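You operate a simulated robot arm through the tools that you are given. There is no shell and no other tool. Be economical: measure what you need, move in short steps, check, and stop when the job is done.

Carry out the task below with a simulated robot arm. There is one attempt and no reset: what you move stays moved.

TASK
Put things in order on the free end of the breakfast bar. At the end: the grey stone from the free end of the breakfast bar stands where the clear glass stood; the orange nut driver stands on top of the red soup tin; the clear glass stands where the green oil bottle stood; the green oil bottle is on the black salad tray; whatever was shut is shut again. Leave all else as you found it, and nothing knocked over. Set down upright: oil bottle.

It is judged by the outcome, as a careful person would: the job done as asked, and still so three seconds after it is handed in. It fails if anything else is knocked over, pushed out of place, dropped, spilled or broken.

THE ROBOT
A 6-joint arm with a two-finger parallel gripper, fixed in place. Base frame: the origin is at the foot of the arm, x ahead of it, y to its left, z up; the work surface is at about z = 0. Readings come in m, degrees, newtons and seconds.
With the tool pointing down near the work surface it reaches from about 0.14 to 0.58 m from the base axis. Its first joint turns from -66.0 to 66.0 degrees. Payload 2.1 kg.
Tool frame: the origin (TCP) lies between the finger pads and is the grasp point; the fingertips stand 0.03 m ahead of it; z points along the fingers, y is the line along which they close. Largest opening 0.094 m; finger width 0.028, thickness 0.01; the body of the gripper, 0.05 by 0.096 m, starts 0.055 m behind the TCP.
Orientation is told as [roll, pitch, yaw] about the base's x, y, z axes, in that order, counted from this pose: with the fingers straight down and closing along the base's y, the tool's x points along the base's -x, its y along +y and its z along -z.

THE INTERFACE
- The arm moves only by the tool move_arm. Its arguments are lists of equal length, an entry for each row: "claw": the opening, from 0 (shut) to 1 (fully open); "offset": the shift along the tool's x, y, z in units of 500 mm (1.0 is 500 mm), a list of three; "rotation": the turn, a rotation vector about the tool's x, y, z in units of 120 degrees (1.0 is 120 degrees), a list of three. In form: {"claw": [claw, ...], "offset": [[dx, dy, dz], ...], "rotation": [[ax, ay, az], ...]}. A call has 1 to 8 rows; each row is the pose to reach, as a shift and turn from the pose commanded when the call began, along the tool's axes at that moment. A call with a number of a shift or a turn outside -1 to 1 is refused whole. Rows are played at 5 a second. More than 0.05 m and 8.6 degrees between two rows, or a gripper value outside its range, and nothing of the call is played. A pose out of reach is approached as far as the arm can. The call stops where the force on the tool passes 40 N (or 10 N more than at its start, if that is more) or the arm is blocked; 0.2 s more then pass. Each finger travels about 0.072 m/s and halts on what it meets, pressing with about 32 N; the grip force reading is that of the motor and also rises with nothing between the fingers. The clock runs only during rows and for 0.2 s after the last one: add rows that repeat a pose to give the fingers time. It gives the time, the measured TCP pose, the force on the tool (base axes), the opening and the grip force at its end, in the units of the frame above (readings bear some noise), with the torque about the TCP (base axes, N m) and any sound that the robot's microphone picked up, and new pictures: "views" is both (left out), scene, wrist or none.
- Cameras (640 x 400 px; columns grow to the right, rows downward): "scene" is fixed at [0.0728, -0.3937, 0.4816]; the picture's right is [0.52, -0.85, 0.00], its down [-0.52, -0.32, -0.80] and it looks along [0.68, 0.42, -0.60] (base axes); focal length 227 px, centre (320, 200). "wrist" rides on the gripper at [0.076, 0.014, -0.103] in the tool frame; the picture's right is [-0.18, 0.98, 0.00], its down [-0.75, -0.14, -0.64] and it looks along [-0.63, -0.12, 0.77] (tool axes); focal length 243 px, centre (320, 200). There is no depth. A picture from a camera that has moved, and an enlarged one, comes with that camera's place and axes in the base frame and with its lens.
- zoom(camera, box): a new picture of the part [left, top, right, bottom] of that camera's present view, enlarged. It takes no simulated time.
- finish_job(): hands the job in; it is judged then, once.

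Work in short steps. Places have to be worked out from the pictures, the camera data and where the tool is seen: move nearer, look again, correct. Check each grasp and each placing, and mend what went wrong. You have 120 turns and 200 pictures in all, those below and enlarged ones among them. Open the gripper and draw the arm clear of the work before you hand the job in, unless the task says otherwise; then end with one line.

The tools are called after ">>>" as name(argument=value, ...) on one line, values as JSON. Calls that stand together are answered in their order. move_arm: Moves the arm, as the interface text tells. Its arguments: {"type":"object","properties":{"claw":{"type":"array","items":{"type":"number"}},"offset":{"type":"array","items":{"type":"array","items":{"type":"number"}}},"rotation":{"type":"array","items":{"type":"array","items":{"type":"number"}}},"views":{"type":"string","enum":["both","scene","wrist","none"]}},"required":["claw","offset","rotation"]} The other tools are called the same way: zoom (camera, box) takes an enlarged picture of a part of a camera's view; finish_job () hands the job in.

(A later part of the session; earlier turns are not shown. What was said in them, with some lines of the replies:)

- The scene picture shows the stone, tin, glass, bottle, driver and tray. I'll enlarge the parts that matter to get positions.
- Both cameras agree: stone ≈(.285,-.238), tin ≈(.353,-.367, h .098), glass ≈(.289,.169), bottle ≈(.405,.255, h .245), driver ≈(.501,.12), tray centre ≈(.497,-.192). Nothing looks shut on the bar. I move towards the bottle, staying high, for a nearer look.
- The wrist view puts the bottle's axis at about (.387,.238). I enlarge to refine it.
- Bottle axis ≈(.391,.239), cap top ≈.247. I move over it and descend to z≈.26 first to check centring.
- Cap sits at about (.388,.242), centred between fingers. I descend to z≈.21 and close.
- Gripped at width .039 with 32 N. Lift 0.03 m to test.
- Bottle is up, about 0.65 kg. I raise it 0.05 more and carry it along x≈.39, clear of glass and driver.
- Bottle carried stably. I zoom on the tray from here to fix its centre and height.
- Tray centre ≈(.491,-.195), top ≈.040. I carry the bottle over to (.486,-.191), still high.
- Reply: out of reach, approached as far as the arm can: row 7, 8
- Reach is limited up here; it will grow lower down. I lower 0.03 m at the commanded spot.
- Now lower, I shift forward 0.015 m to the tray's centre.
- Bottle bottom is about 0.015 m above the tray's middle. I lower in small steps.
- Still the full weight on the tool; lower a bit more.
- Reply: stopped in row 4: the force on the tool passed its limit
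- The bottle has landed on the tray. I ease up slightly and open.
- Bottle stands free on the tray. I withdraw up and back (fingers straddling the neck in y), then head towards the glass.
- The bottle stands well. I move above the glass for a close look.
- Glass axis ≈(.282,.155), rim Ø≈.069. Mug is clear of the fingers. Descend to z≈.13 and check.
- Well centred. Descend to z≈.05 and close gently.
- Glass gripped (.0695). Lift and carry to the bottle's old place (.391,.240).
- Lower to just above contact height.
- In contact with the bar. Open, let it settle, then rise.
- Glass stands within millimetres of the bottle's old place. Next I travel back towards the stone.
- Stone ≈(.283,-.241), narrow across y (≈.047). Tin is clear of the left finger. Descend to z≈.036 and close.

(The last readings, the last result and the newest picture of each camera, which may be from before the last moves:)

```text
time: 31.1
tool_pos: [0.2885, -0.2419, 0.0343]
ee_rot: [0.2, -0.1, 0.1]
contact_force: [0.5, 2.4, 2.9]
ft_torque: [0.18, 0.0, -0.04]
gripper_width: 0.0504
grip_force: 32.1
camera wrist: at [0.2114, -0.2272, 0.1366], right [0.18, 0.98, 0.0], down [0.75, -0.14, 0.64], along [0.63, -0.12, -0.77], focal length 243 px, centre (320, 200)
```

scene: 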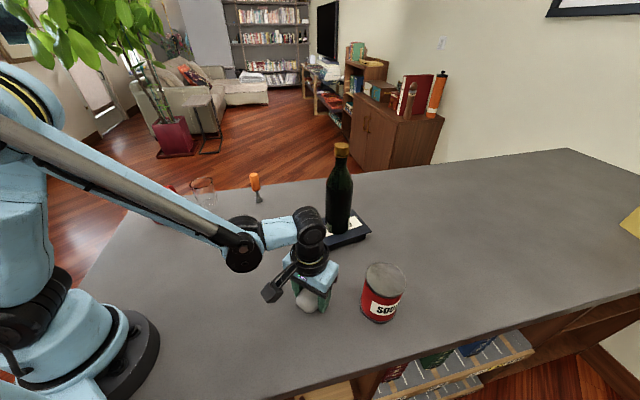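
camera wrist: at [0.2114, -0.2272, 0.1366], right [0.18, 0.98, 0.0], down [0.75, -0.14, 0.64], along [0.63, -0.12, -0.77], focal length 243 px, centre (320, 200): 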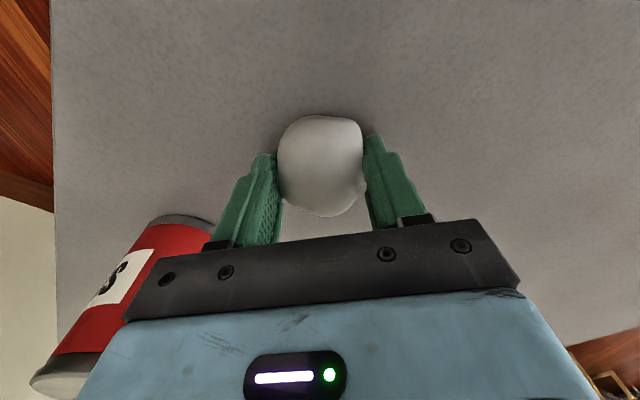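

Gripped at .0504. Lift and check the stone stays put.

>>> move_arm(claw=[0.2, 0.2, 0.2, 0.2, 0.2], offset=[[0, 0, -0.03], [0, 0, -0.08], [0, 0, -0.16], [0, 0, -0.24], [0, 0, -0.24]], rotation=[[0, 0, 0], [0, 0, 0], [0, 0, 0], [0, 0, 0], [0, 0, 0]])

```text
time: 32.3
tool_pos: [0.2873, -0.2409, 0.1521]
ee_rot: [0.1, -0.1, 0.1]
contact_force: [0.2, -0.1, -2.6]
ft_torque: [-0.02, -0.04, 0.01]
gripper_width: 0.0479
grip_force: 31.6
camera wrist: at [0.2121, -0.2271, 0.2544], right [0.18, 0.98, 0.0], down [0.75, -0.14, 0.64], along [0.63, -0.12, -0.77], focal length 243 px, centre (320, 200)
```

scene: 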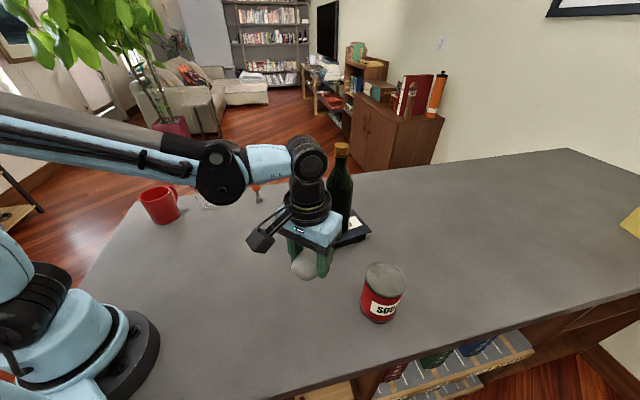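
wrist: 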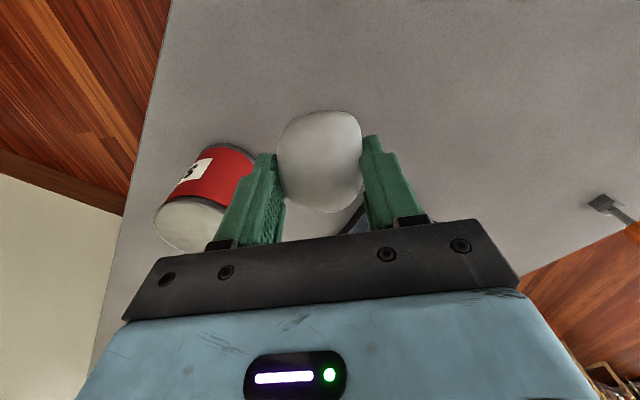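

Stone is held (2.6 N). Carry straight across in y to the glass's old place.

>>> move_arm(claw=[0.2, 0.2, 0.2, 0.2, 0.2, 0.2, 0.2, 0.2], offset=[[0, 0.07, 0], [0, 0.17, 0], [0, 0.27, 0], [0, 0.37, 0], [0, 0.47, 0], [0, 0.57, 0], [0, 0.66, 0], [0, 0.73, 0]], rotation=[[0, 0, 0], [0, 0, 0], [0, 0, 0], [0, 0, 0], [0, 0, 0], [0, 0, 0], [0, 0, 0], [0, 0, 0]], views="none")

>>> move_arm(claw=[0.2, 0.2, 0.2, 0.2, 0.2, 0.2], offset=[[0, 0.045, 0.02], [-0.002, 0.063, 0.06], [-0.004, 0.063, 0.12], [-0.004, 0.063, 0.18], [-0.004, 0.063, 0.22], [-0.004, 0.063, 0.22]], rotation=[[0, 0, 0], [0, 0, 0], [0, 0, 0], [0, 0, 0], [0, 0, 0], [0, 0, 0]])

```text
time: 34.1
tool_pos: [0.2857, 0.1227, 0.1549]
ee_rot: [0.1, -0.1, 0.0]
contact_force: [0.1, -0.2, -2.0]
ft_torque: [0.0, 0.01, -0.01]
gripper_width: 0.0475
grip_force: 32.3
```

```text
time: 35.5
tool_pos: [0.285, 0.1533, 0.0426]
ee_rot: [0.1, -0.1, 0.1]
contact_force: [0.2, 0.2, -1.4]
ft_torque: [0.01, -0.05, 0.0]
gripper_width: 0.0471
grip_force: 31.5
camera wrist: at [0.2084, 0.168, 0.1442], right [0.18, 0.98, 0.0], down [0.75, -0.14, 0.64], along [0.63, -0.12, -0.77], focal length 243 px, centre (320, 200)
```

scene: 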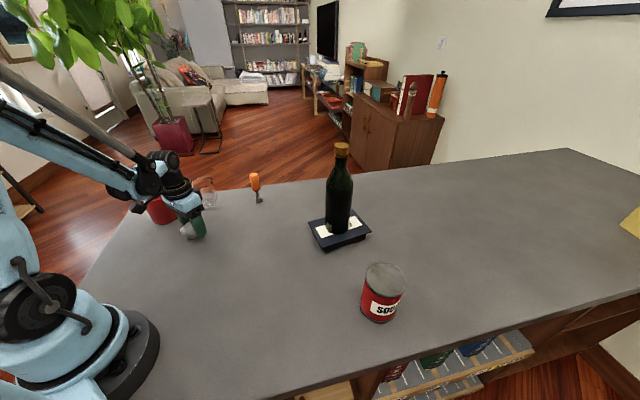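
wrist: 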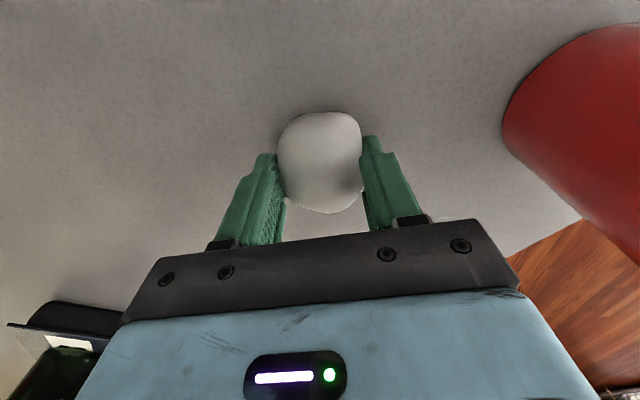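

Small correction (+.004, +.003) and lower until it touches.

>>> move_arm(claw=[0.2, 0.2, 0.2, 0.2], offset=[[-0.008, 0.005, 0], [-0.008, 0.005, 0.006], [-0.008, 0.005, 0.011], [-0.008, 0.005, 0.011]], rotation=[[0, 0, 0], [0, 0, 0], [0, 0, 0], [0, 0, 0]], views="none")

```text
time: 36.5
tool_pos: [0.289, 0.1571, 0.0373]
ee_rot: [0.2, -0.2, 0.0]
contact_force: [0.8, -1.3, 25.1]
ft_torque: [0.58, 0.27, 0.01]
gripper_width: 0.0473
grip_force: 31.8
```

Firm contact. Ease up a hair and open, then rise.

>>> move_arm(claw=[0.2, 0.6, 0.8, 0.9, 0.9, 0.9, 0.9, 0.9], offset=[[0, 0, -0.003], [0, 0, -0.003], [0, 0, -0.003], [0, 0, -0.003], [0, 0, -0.06], [0, 0, -0.14], [0, 0, -0.22], [0, 0, -0.3]], rotation=[[0, 0, 0], [0, 0, 0], [0, 0, 0], [0, 0, 0], [0, 0, 0], [0, 0, 0], [0, 0, 0], [0, 0, 0]])

>>> zoom(camera="scene", box=[130, 120, 290, 250])

```text
time: 38.3
tool_pos: [0.2888, 0.1565, 0.186]
ee_rot: [0.2, -0.2, 0.2]
contact_force: [0.1, -0.9, -0.8]
ft_torque: [-0.02, 0.02, 0.02]
gripper_width: 0.0844
grip_force: 0.1
camera wrist: at [0.2123, 0.171, 0.2876], right [0.18, 0.98, 0.0], down [0.75, -0.14, 0.64], along [0.63, -0.12, -0.77], focal length 243 px, centre (320, 200)
```

scene: 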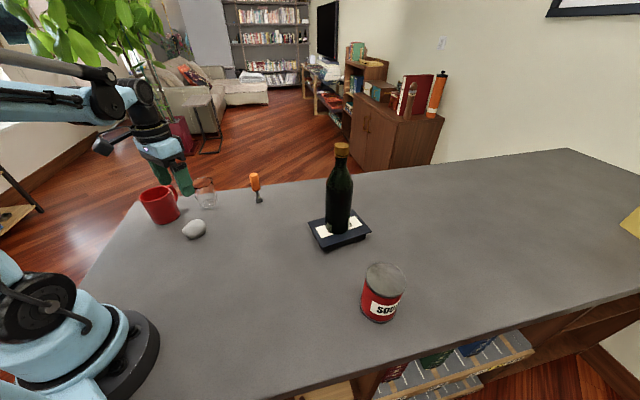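
wrist: 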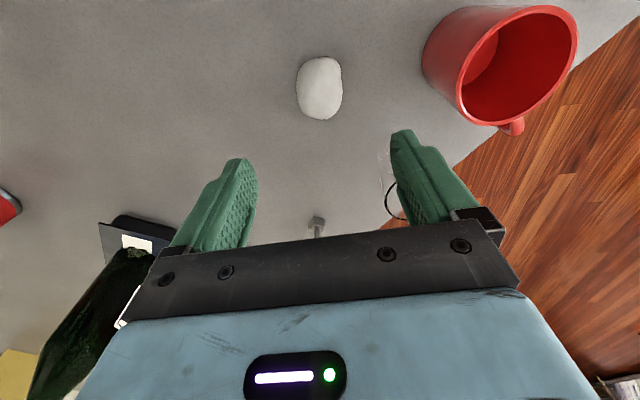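

```text
3.08 times, centred on (210, 185) of scene
camera zoom: at [0.0728, -0.3937, 0.4816], right [0.52, -0.85, 0.0], down [-0.52, -0.32, -0.8], along [0.68, 0.42, -0.6], focal length 699 px, centre (658, 246)
```

zoom: 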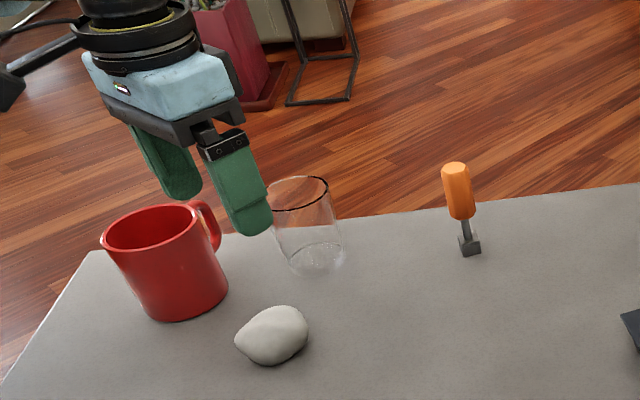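

The stone stands where the glass stood. Now up and towards the driver for a look.

>>> move_arm(claw=[0.9, 0.9, 0.9, 0.9, 0.9, 0.9], offset=[[0, -0.03, -0.06], [-0.05, -0.06, -0.1], [-0.12, -0.09, -0.1], [-0.19, -0.105, -0.1], [-0.26, -0.105, -0.1], [-0.26, -0.105, -0.1]], rotation=[[0, 0, 0], [0, 0, 0], [0, 0, 0], [0, 0, 0], [0, 0, 0], [0, 0, 0]], views="wrist")

>>> zoom(camera="wrist", box=[240, 50, 420, 200])

```text
time: 39.7
tool_pos: [0.4188, 0.105, 0.2367]
ee_rot: [0.1, -0.1, 0.1]
contact_force: [0.2, 0.4, -0.1]
ft_torque: [0.01, 0.01, -0.02]
gripper_width: 0.0847
grip_force: 0.0
camera wrist: at [0.3443, 0.1197, 0.3379], right [0.18, 0.98, 0.0], down [0.75, -0.14, 0.64], along [0.63, -0.12, -0.77], focal length 243 px, centre (320, 200)
```

wrist: 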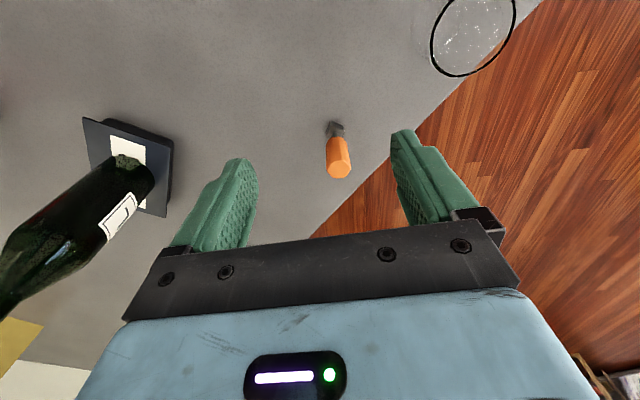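

```text
2.67 times, centred on (330, 125) of wrist
camera zoom: at [0.3443, 0.1197, 0.3379], right [0.18, 0.98, 0.0], down [0.75, -0.14, 0.64], along [0.63, -0.12, -0.77], focal length 647 px, centre (293, 400)
```

zoom: 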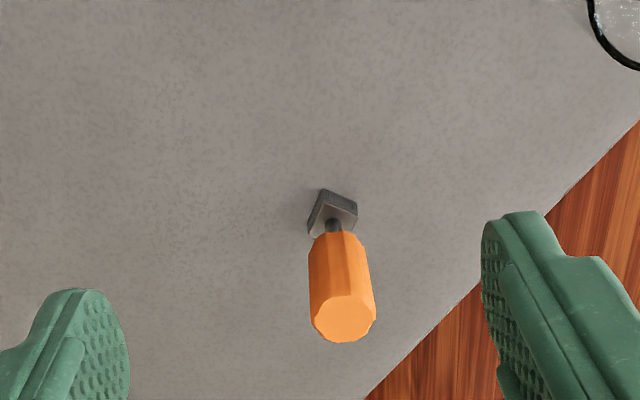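

Driver axis ≈(.490,.113), top ≈.11. I move over it at z≈.16 and check centring.

>>> move_arm(claw=[0.9, 0.9, 0.9, 0.9, 0.9], offset=[[-0.07, 0.008, 0], [-0.142, 0.016, 0.02], [-0.142, 0.016, 0.09], [-0.142, 0.016, 0.15], [-0.142, 0.016, 0.15]], rotation=[[0, 0, 0], [0, 0, 0], [0, 0, 0], [0, 0, 0], [0, 0, 0]])

>>> zoom(camera="wrist", box=[220, 50, 420, 240])

```text
time: 40.9
tool_pos: [0.49, 0.1127, 0.161]
ee_rot: [0.1, -0.2, 0.0]
contact_force: [-1.4, 0.2, -0.2]
ft_torque: [0.02, -0.01, -0.02]
gripper_width: 0.0848
grip_force: 0.0
camera wrist: at [0.4136, 0.1274, 0.2618], right [0.18, 0.98, 0.0], down [0.75, -0.14, 0.64], along [0.63, -0.12, -0.77], focal length 243 px, centre (320, 200)
```

scene: 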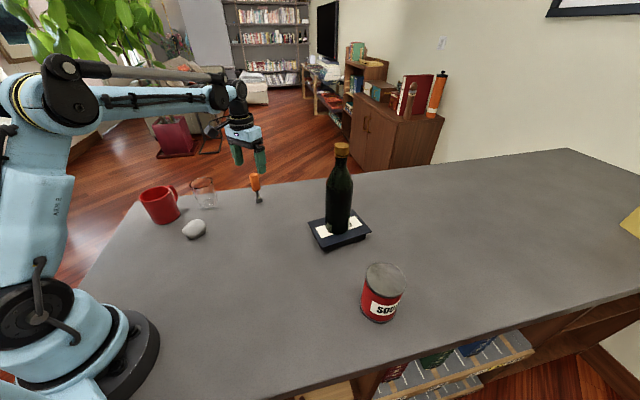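
wrist: 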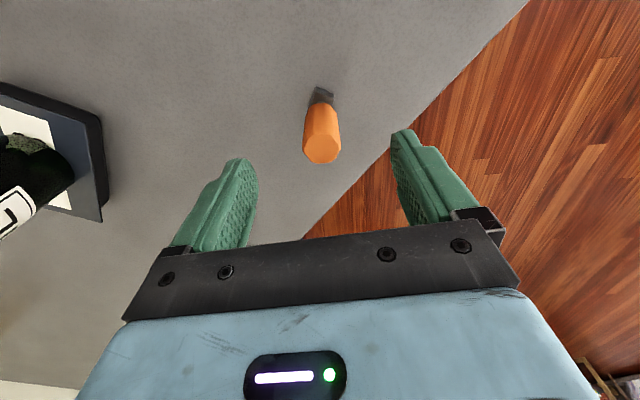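

```text
2.11 times, centred on (320, 145) of wrist
camera zoom: at [0.4136, 0.1274, 0.2618], right [0.18, 0.98, 0.0], down [0.75, -0.14, 0.64], along [0.63, -0.12, -0.77], focal length 511 px, centre (320, 316)
```

zoom: 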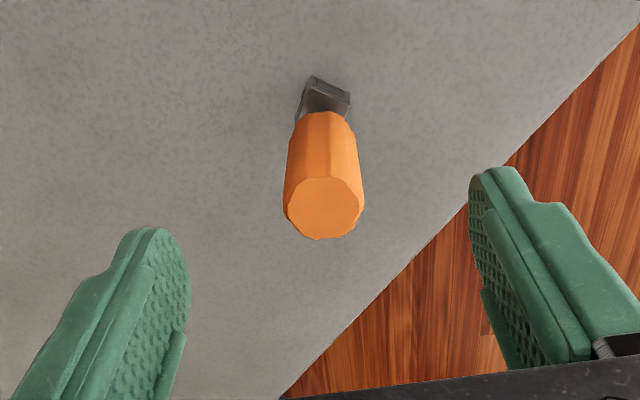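

Centred (.492,.113). Descend to z≈.085 and close.

>>> move_arm(claw=[0.9, 0.9, 0.9, 0.5, 0, 0, 0, 0], offset=[[-0.004, 0.001, 0.08], [-0.004, 0.001, 0.15], [-0.004, 0.001, 0.15], [-0.004, 0.001, 0.15], [-0.004, 0.001, 0.15], [-0.004, 0.001, 0.15], [-0.004, 0.001, 0.15], [-0.004, 0.001, 0.15]], rotation=[[0, 0, 0], [0, 0, 0], [0, 0, 0], [0, 0, 0], [0, 0, 0], [0, 0, 0], [0, 0, 0], [0, 0, 0]])

>>> zoom(camera="scene", box=[200, 120, 320, 220])

```text
time: 42.7
tool_pos: [0.4948, 0.111, 0.0869]
ee_rot: [0.1, -0.2, 0.0]
contact_force: [0.3, 0.5, 0.2]
ft_torque: [0.0, -0.01, 0.0]
gripper_width: 0.0271
grip_force: 32.6
camera wrist: at [0.4188, 0.1264, 0.1891], right [0.18, 0.98, 0.0], down [0.75, -0.14, 0.64], along [0.63, -0.12, -0.77], focal length 243 px, centre (320, 200)
```

scene: 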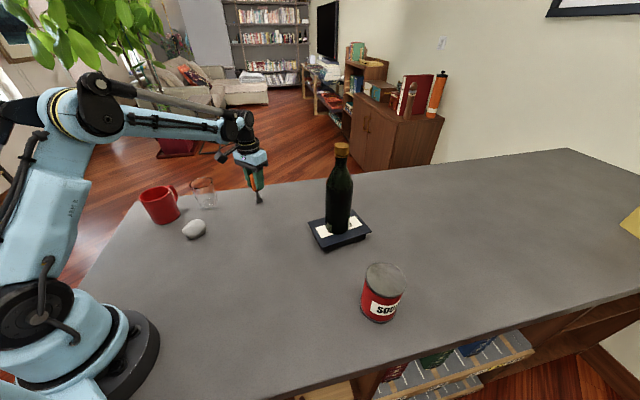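
wrist: 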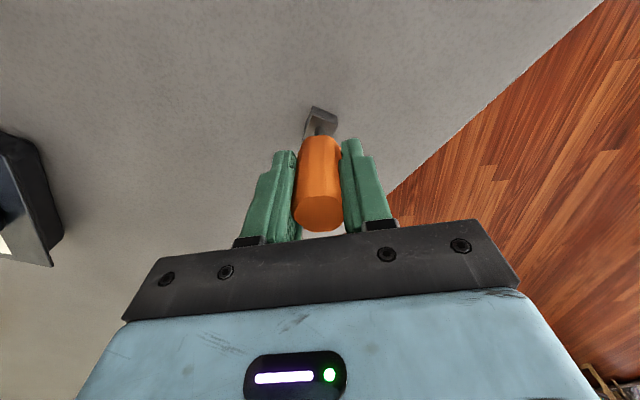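

```text
4.00 times, centred on (260, 170) of scene
camera zoom: at [0.0728, -0.3937, 0.4816], right [0.52, -0.85, 0.0], down [-0.52, -0.32, -0.8], along [0.68, 0.42, -0.6], focal length 909 px, centre (560, 320)
```

zoom: 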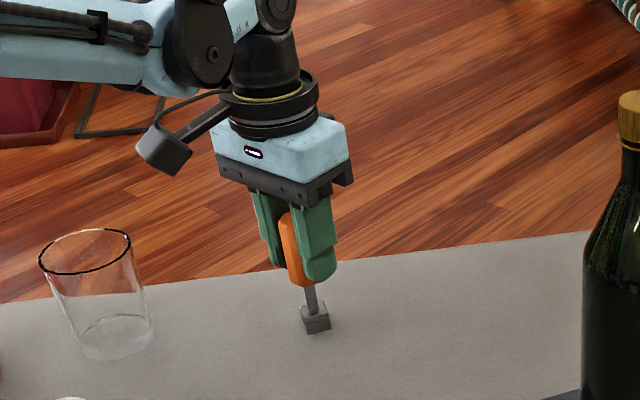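

Driver gripped upright (.0271). Lift, draw back, and carry on the near side of the bottle.

>>> move_arm(claw=[0, 0, 0, 0, 0, 0, 0, 0], offset=[[0, 0, -0.04], [0, 0, -0.12], [0.02, 0, -0.2], [0.07, -0.02, -0.26], [0.14, -0.06, -0.3], [0.21, -0.12, -0.3], [0.28, -0.19, -0.3], [0.33, -0.27, -0.3]], rotation=[[0, 0, 0], [0, 0, 0], [0, 0, 0], [0, 0, 0], [0, 0, 0], [0, 0, 0], [0, 0, 0], [0, 0, 0]], views="none")

>>> move_arm(claw=[0, 0, 0, 0, 0, 0, 0], offset=[[0, -0.09, 0], [0, -0.18, 0], [0, -0.27, 0], [0, -0.36, 0], [0, -0.45, 0], [0, -0.54, 0], [0, -0.6, 0]], rotation=[[0, 0, 0], [0, 0, 0], [0, 0, 0], [0, 0, 0], [0, 0, 0], [0, 0, 0], [0, 0, 0]])

```text
time: 44.5
tool_pos: [0.3295, -0.0237, 0.2383]
ee_rot: [0.1, -0.1, 0.0]
contact_force: [0.0, -0.4, -1.8]
ft_torque: [0.02, 0.0, -0.01]
gripper_width: 0.0268
grip_force: 31.9
```

```text
time: 46.1
tool_pos: [0.3272, -0.3228, 0.2373]
ee_rot: [0.1, -0.1, 0.2]
contact_force: [0.3, 0.3, -2.0]
ft_torque: [-0.02, -0.01, -0.01]
gripper_width: 0.0272
grip_force: 32.0
camera wrist: at [0.252, -0.3089, 0.3396], right [0.18, 0.98, 0.0], down [0.75, -0.14, 0.64], along [0.63, -0.12, -0.77], focal length 243 px, centre (320, 200)
```

scene: 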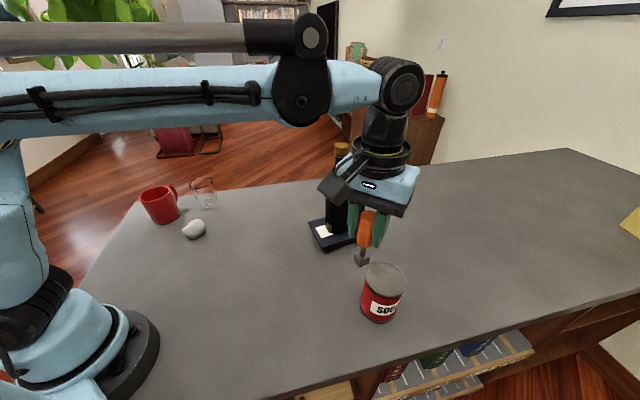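
wrist: 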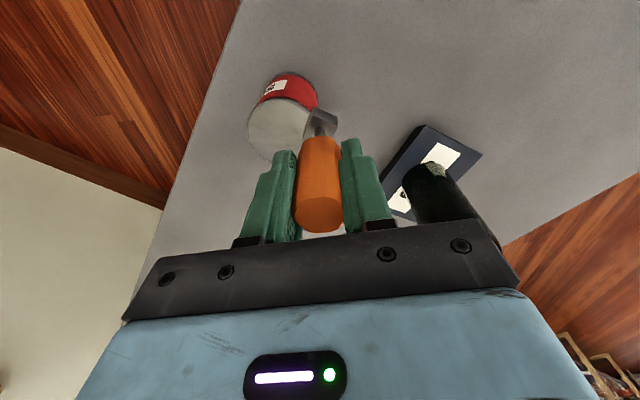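

I zoom in on the tin's top to locate its centre.

>>> zoom(camera="wrist", box=[220, 50, 380, 180])

>>> zoom(camera="scene", box=[320, 200, 450, 330])

```text
3.08 times, centred on (300, 115) of wrist
camera zoom: at [0.252, -0.3089, 0.3396], right [0.18, 0.98, 0.0], down [0.75, -0.14, 0.64], along [0.63, -0.12, -0.77], focal length 746 px, centre (382, 462)
```

zoom: 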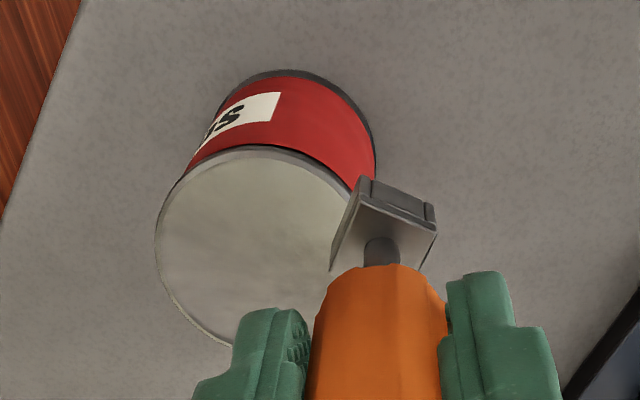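

```text
3.08 times, centred on (385, 265) of scene
camera zoom: at [0.0728, -0.3937, 0.4816], right [0.52, -0.85, 0.0], down [-0.52, -0.32, -0.8], along [0.68, 0.42, -0.6], focal length 699 px, centre (120, 0)
```

zoom: 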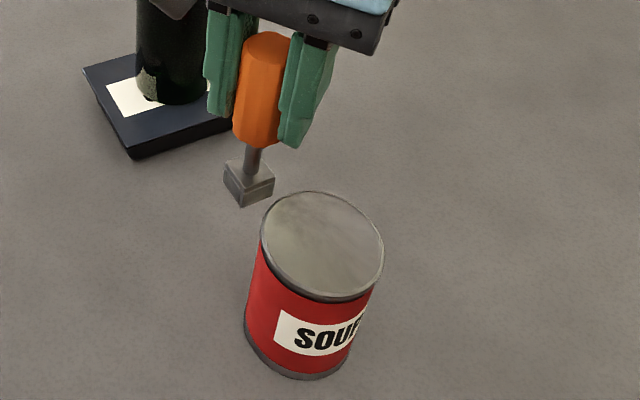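

Tin top ≈(.350,-.370, .102). Move over it and lower to about a centimetre above.

>>> move_arm(claw=[0, 0, 0, 0, 0], offset=[[-0.023, -0.047, 0], [-0.046, -0.094, 0], [-0.046, -0.094, 0.035], [-0.046, -0.094, 0.066], [-0.046, -0.094, 0.066]], rotation=[[0, 0, 0], [0, 0, 0], [0, 0, 0], [0, 0, 0], [0, 0, 0]], views="none")

>>> zoom(camera="wrist", box=[220, 50, 380, 180])

>>> zoom(camera="scene", box=[320, 200, 450, 330])

```text
time: 47.3
tool_pos: [0.3525, -0.3685, 0.2047]
ee_rot: [0.1, -0.2, 0.2]
contact_force: [-1.1, -0.7, -0.4]
ft_torque: [-0.04, -0.02, -0.01]
gripper_width: 0.027
grip_force: 32.6
```

```text
3.08 times, centred on (300, 115) of wrist
camera zoom: at [0.2756, -0.3538, 0.3065], right [0.18, 0.98, 0.0], down [0.75, -0.14, 0.64], along [0.63, -0.12, -0.77], focal length 746 px, centre (382, 462)
```

zoom: 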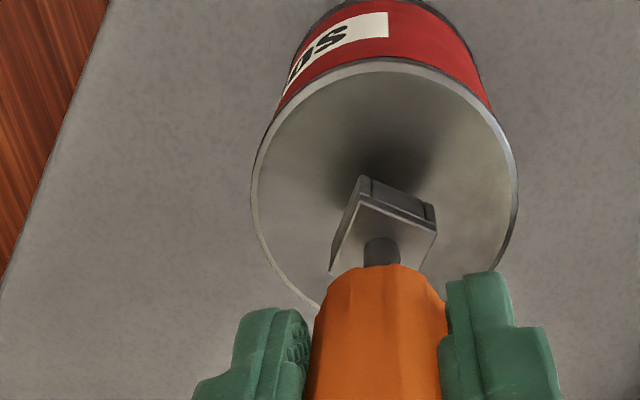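

```text
3.08 times, centred on (385, 265) of scene
camera zoom: at [0.0728, -0.3937, 0.4816], right [0.52, -0.85, 0.0], down [-0.52, -0.32, -0.8], along [0.68, 0.42, -0.6], focal length 699 px, centre (120, 0)
```

zoom: 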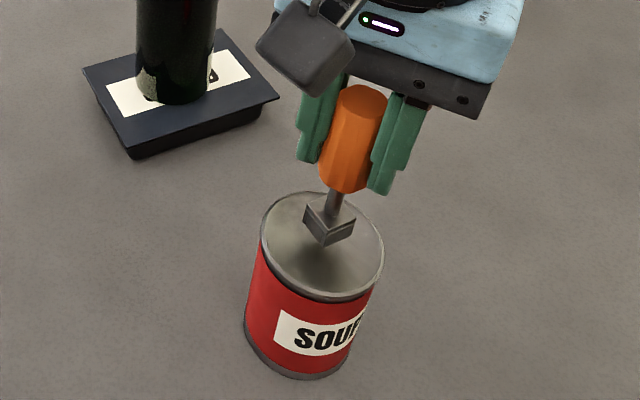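

Socket is centred over the tin. Lower in tiny steps to contact.

>>> move_arm(claw=[0, 0, 0, 0, 0], offset=[[0, 0, 0.008], [0, 0, 0.016], [0, 0, 0.02], [0, 0, 0.024], [0, 0, 0.024]], rotation=[[0, 0, 0], [0, 0, 0], [0, 0, 0], [0, 0, 0], [0, 0, 0]], views="none")

>>> zoom(camera="scene", box=[340, 210, 430, 300])

```text
time: 48.5
tool_pos: [0.3532, -0.3692, 0.1926]
ee_rot: [0.1, -0.1, 0.2]
contact_force: [-0.3, 0.2, -0.4]
ft_torque: [0.02, -0.05, 0.04]
gripper_width: 0.0271
grip_force: 31.9
```

```text
4.44 times, centred on (385, 255) of scene
camera zoom: at [0.0728, -0.3937, 0.4816], right [0.52, -0.85, 0.0], down [-0.52, -0.32, -0.8], along [0.68, 0.42, -0.6], focal length 1010 px, centre (31, -44)
```

zoom: 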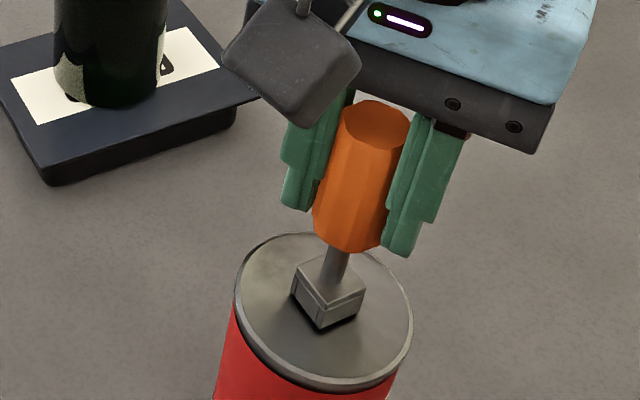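

Nearly there; lower 3 mm more in 1 mm steps.

>>> move_arm(claw=[0, 0, 0, 0], offset=[[0, 0, 0.002], [0, 0, 0.004], [0, 0, 0.006], [0, 0, 0.006]], rotation=[[0, 0, 0], [0, 0, 0], [0, 0, 0], [0, 0, 0]], views="none")

>>> zoom(camera="scene", box=[340, 210, 430, 300])

```text
time: 49.5
tool_pos: [0.3523, -0.3686, 0.1906]
ee_rot: [0.1, -0.2, 0.1]
contact_force: [0.1, 0.0, 9.6]
ft_torque: [0.04, 0.0, -0.04]
gripper_width: 0.0271
grip_force: 32.4
stopped in row 4: the force on the tool passed its limit (the readings are from after the stop); the commanded pose is now the measured one
```

```text
4.44 times, centred on (385, 255) of scene
camera zoom: at [0.0728, -0.3937, 0.4816], right [0.52, -0.85, 0.0], down [-0.52, -0.32, -0.8], along [0.68, 0.42, -0.6], focal length 1010 px, centre (31, -44)
```

zoom: 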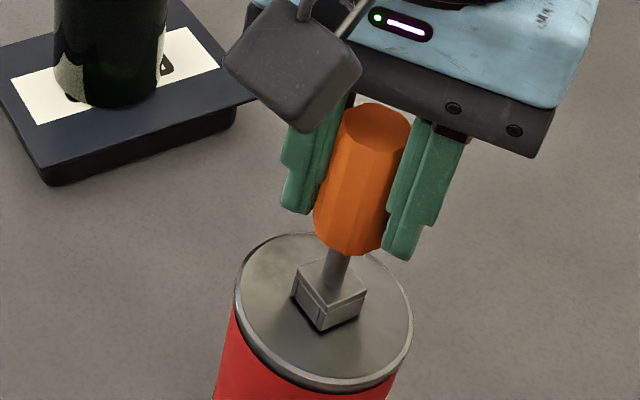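

Contact is made, socket flat on the tin. Open gradually and hold to check it stands.

>>> move_arm(claw=[0, 0.35, 0.42, 0.6, 0.85, 0.85], offset=[[0, 0, -0.001], [0, 0, -0.001], [0, 0, -0.001], [0, 0, -0.001], [0, 0, -0.001], [0, 0, -0.001]], rotation=[[0, 0, 0], [0, 0, 0], [0, 0, 0], [0, 0, 0], [0, 0, 0], [0, 0, 0]], views="wrist")

>>> zoom(camera="scene", box=[330, 200, 440, 330])

```text
time: 50.9
tool_pos: [0.351, -0.3697, 0.19]
ee_rot: [0.0, -0.2, 0.1]
contact_force: [-0.3, -0.7, -0.4]
ft_torque: [-0.02, 0.01, -0.02]
gripper_width: 0.0799
grip_force: 0.0
camera wrist: at [0.2759, -0.3547, 0.2936], right [0.18, 0.98, 0.0], down [0.75, -0.14, 0.64], along [0.63, -0.12, -0.77], focal length 243 px, centre (320, 200)
```

wrist: 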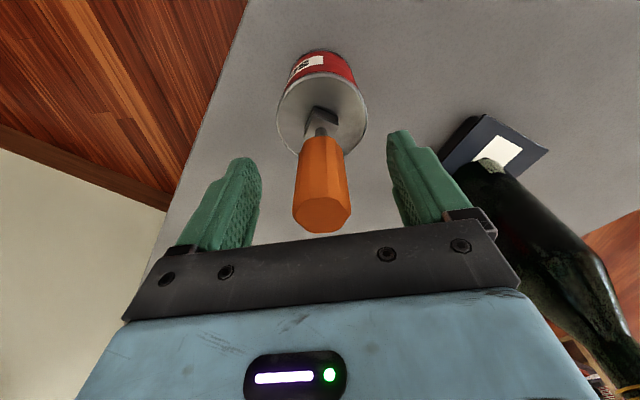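

```text
3.08 times, centred on (385, 265) of scene
camera zoom: at [0.0728, -0.3937, 0.4816], right [0.52, -0.85, 0.0], down [-0.52, -0.32, -0.8], along [0.68, 0.42, -0.6], focal length 699 px, centre (120, 0)
```

zoom: 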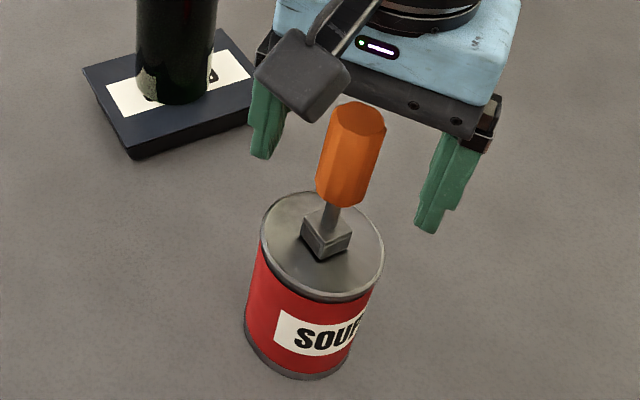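

The driver stands free. Rise straight up, then retreat towards the base.

>>> move_arm(claw=[0.85, 0.85, 0.85, 0.85, 0.85, 0.85, 0.85, 0.85], offset=[[0, 0, -0.05], [0, 0, -0.1], [0, 0, -0.16], [0, 0, -0.22], [0.08, 0.03, -0.22], [0.14, 0.1, -0.22], [0.14, 0.19, -0.22], [0.14, 0.28, -0.22]], rotation=[[0, 0, 0], [0, 0, 0], [0, 0, 0], [0, 0, 0], [0, 0, 0], [0, 0, 0], [0, 0, 0], [0, 0, 0]], views="none")

>>> move_arm(claw=[0.85, 0.85, 0.85, 0.85], offset=[[0, 0.09, 0], [0, 0.18, 0], [0, 0.27, 0], [0, 0.36, 0]], rotation=[[0, 0, 0], [0, 0, 0], [0, 0, 0], [0, 0, 0]])

```text
time: 52.7
tool_pos: [0.2808, -0.2332, 0.3017]
ee_rot: [0.0, -0.2, -0.1]
contact_force: [-0.2, 0.0, -0.5]
ft_torque: [-0.02, -0.04, 0.0]
gripper_width: 0.08
grip_force: 0.0
out of reach, approached as far as the arm can: row 4
```

```text
time: 53.7
tool_pos: [0.2779, -0.0467, 0.3014]
ee_rot: [0.0, -0.2, 0.0]
contact_force: [-0.2, 0.3, 0.1]
ft_torque: [0.02, -0.02, 0.04]
gripper_width: 0.0798
grip_force: 0.0
camera wrist: at [0.2023, -0.0334, 0.4025], right [0.18, 0.98, 0.0], down [0.75, -0.14, 0.64], along [0.63, -0.12, -0.77], focal length 243 px, centre (320, 200)
```

scene: 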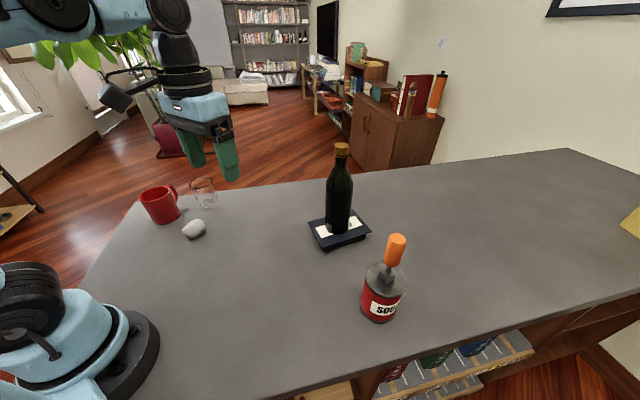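
wrist: 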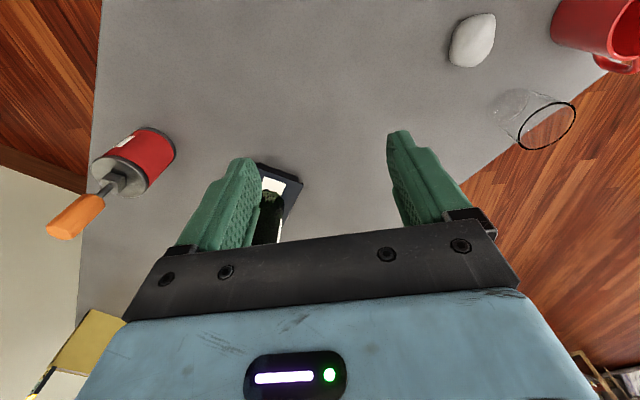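

Everything stands as asked, with the mug and tray unmoved, the gripper open and the arm clear. I hand the job in.

>>> finish_job()

```text
The job is handed in.
```

The job is handed in: the stone is where the glass stood, the glass is where the bottle stood, the bottle is upright on the salad tray, and the nut driver stands on the soup tin. I saw nothing shut on the bar and opened nothing, so there was nothing to close again.
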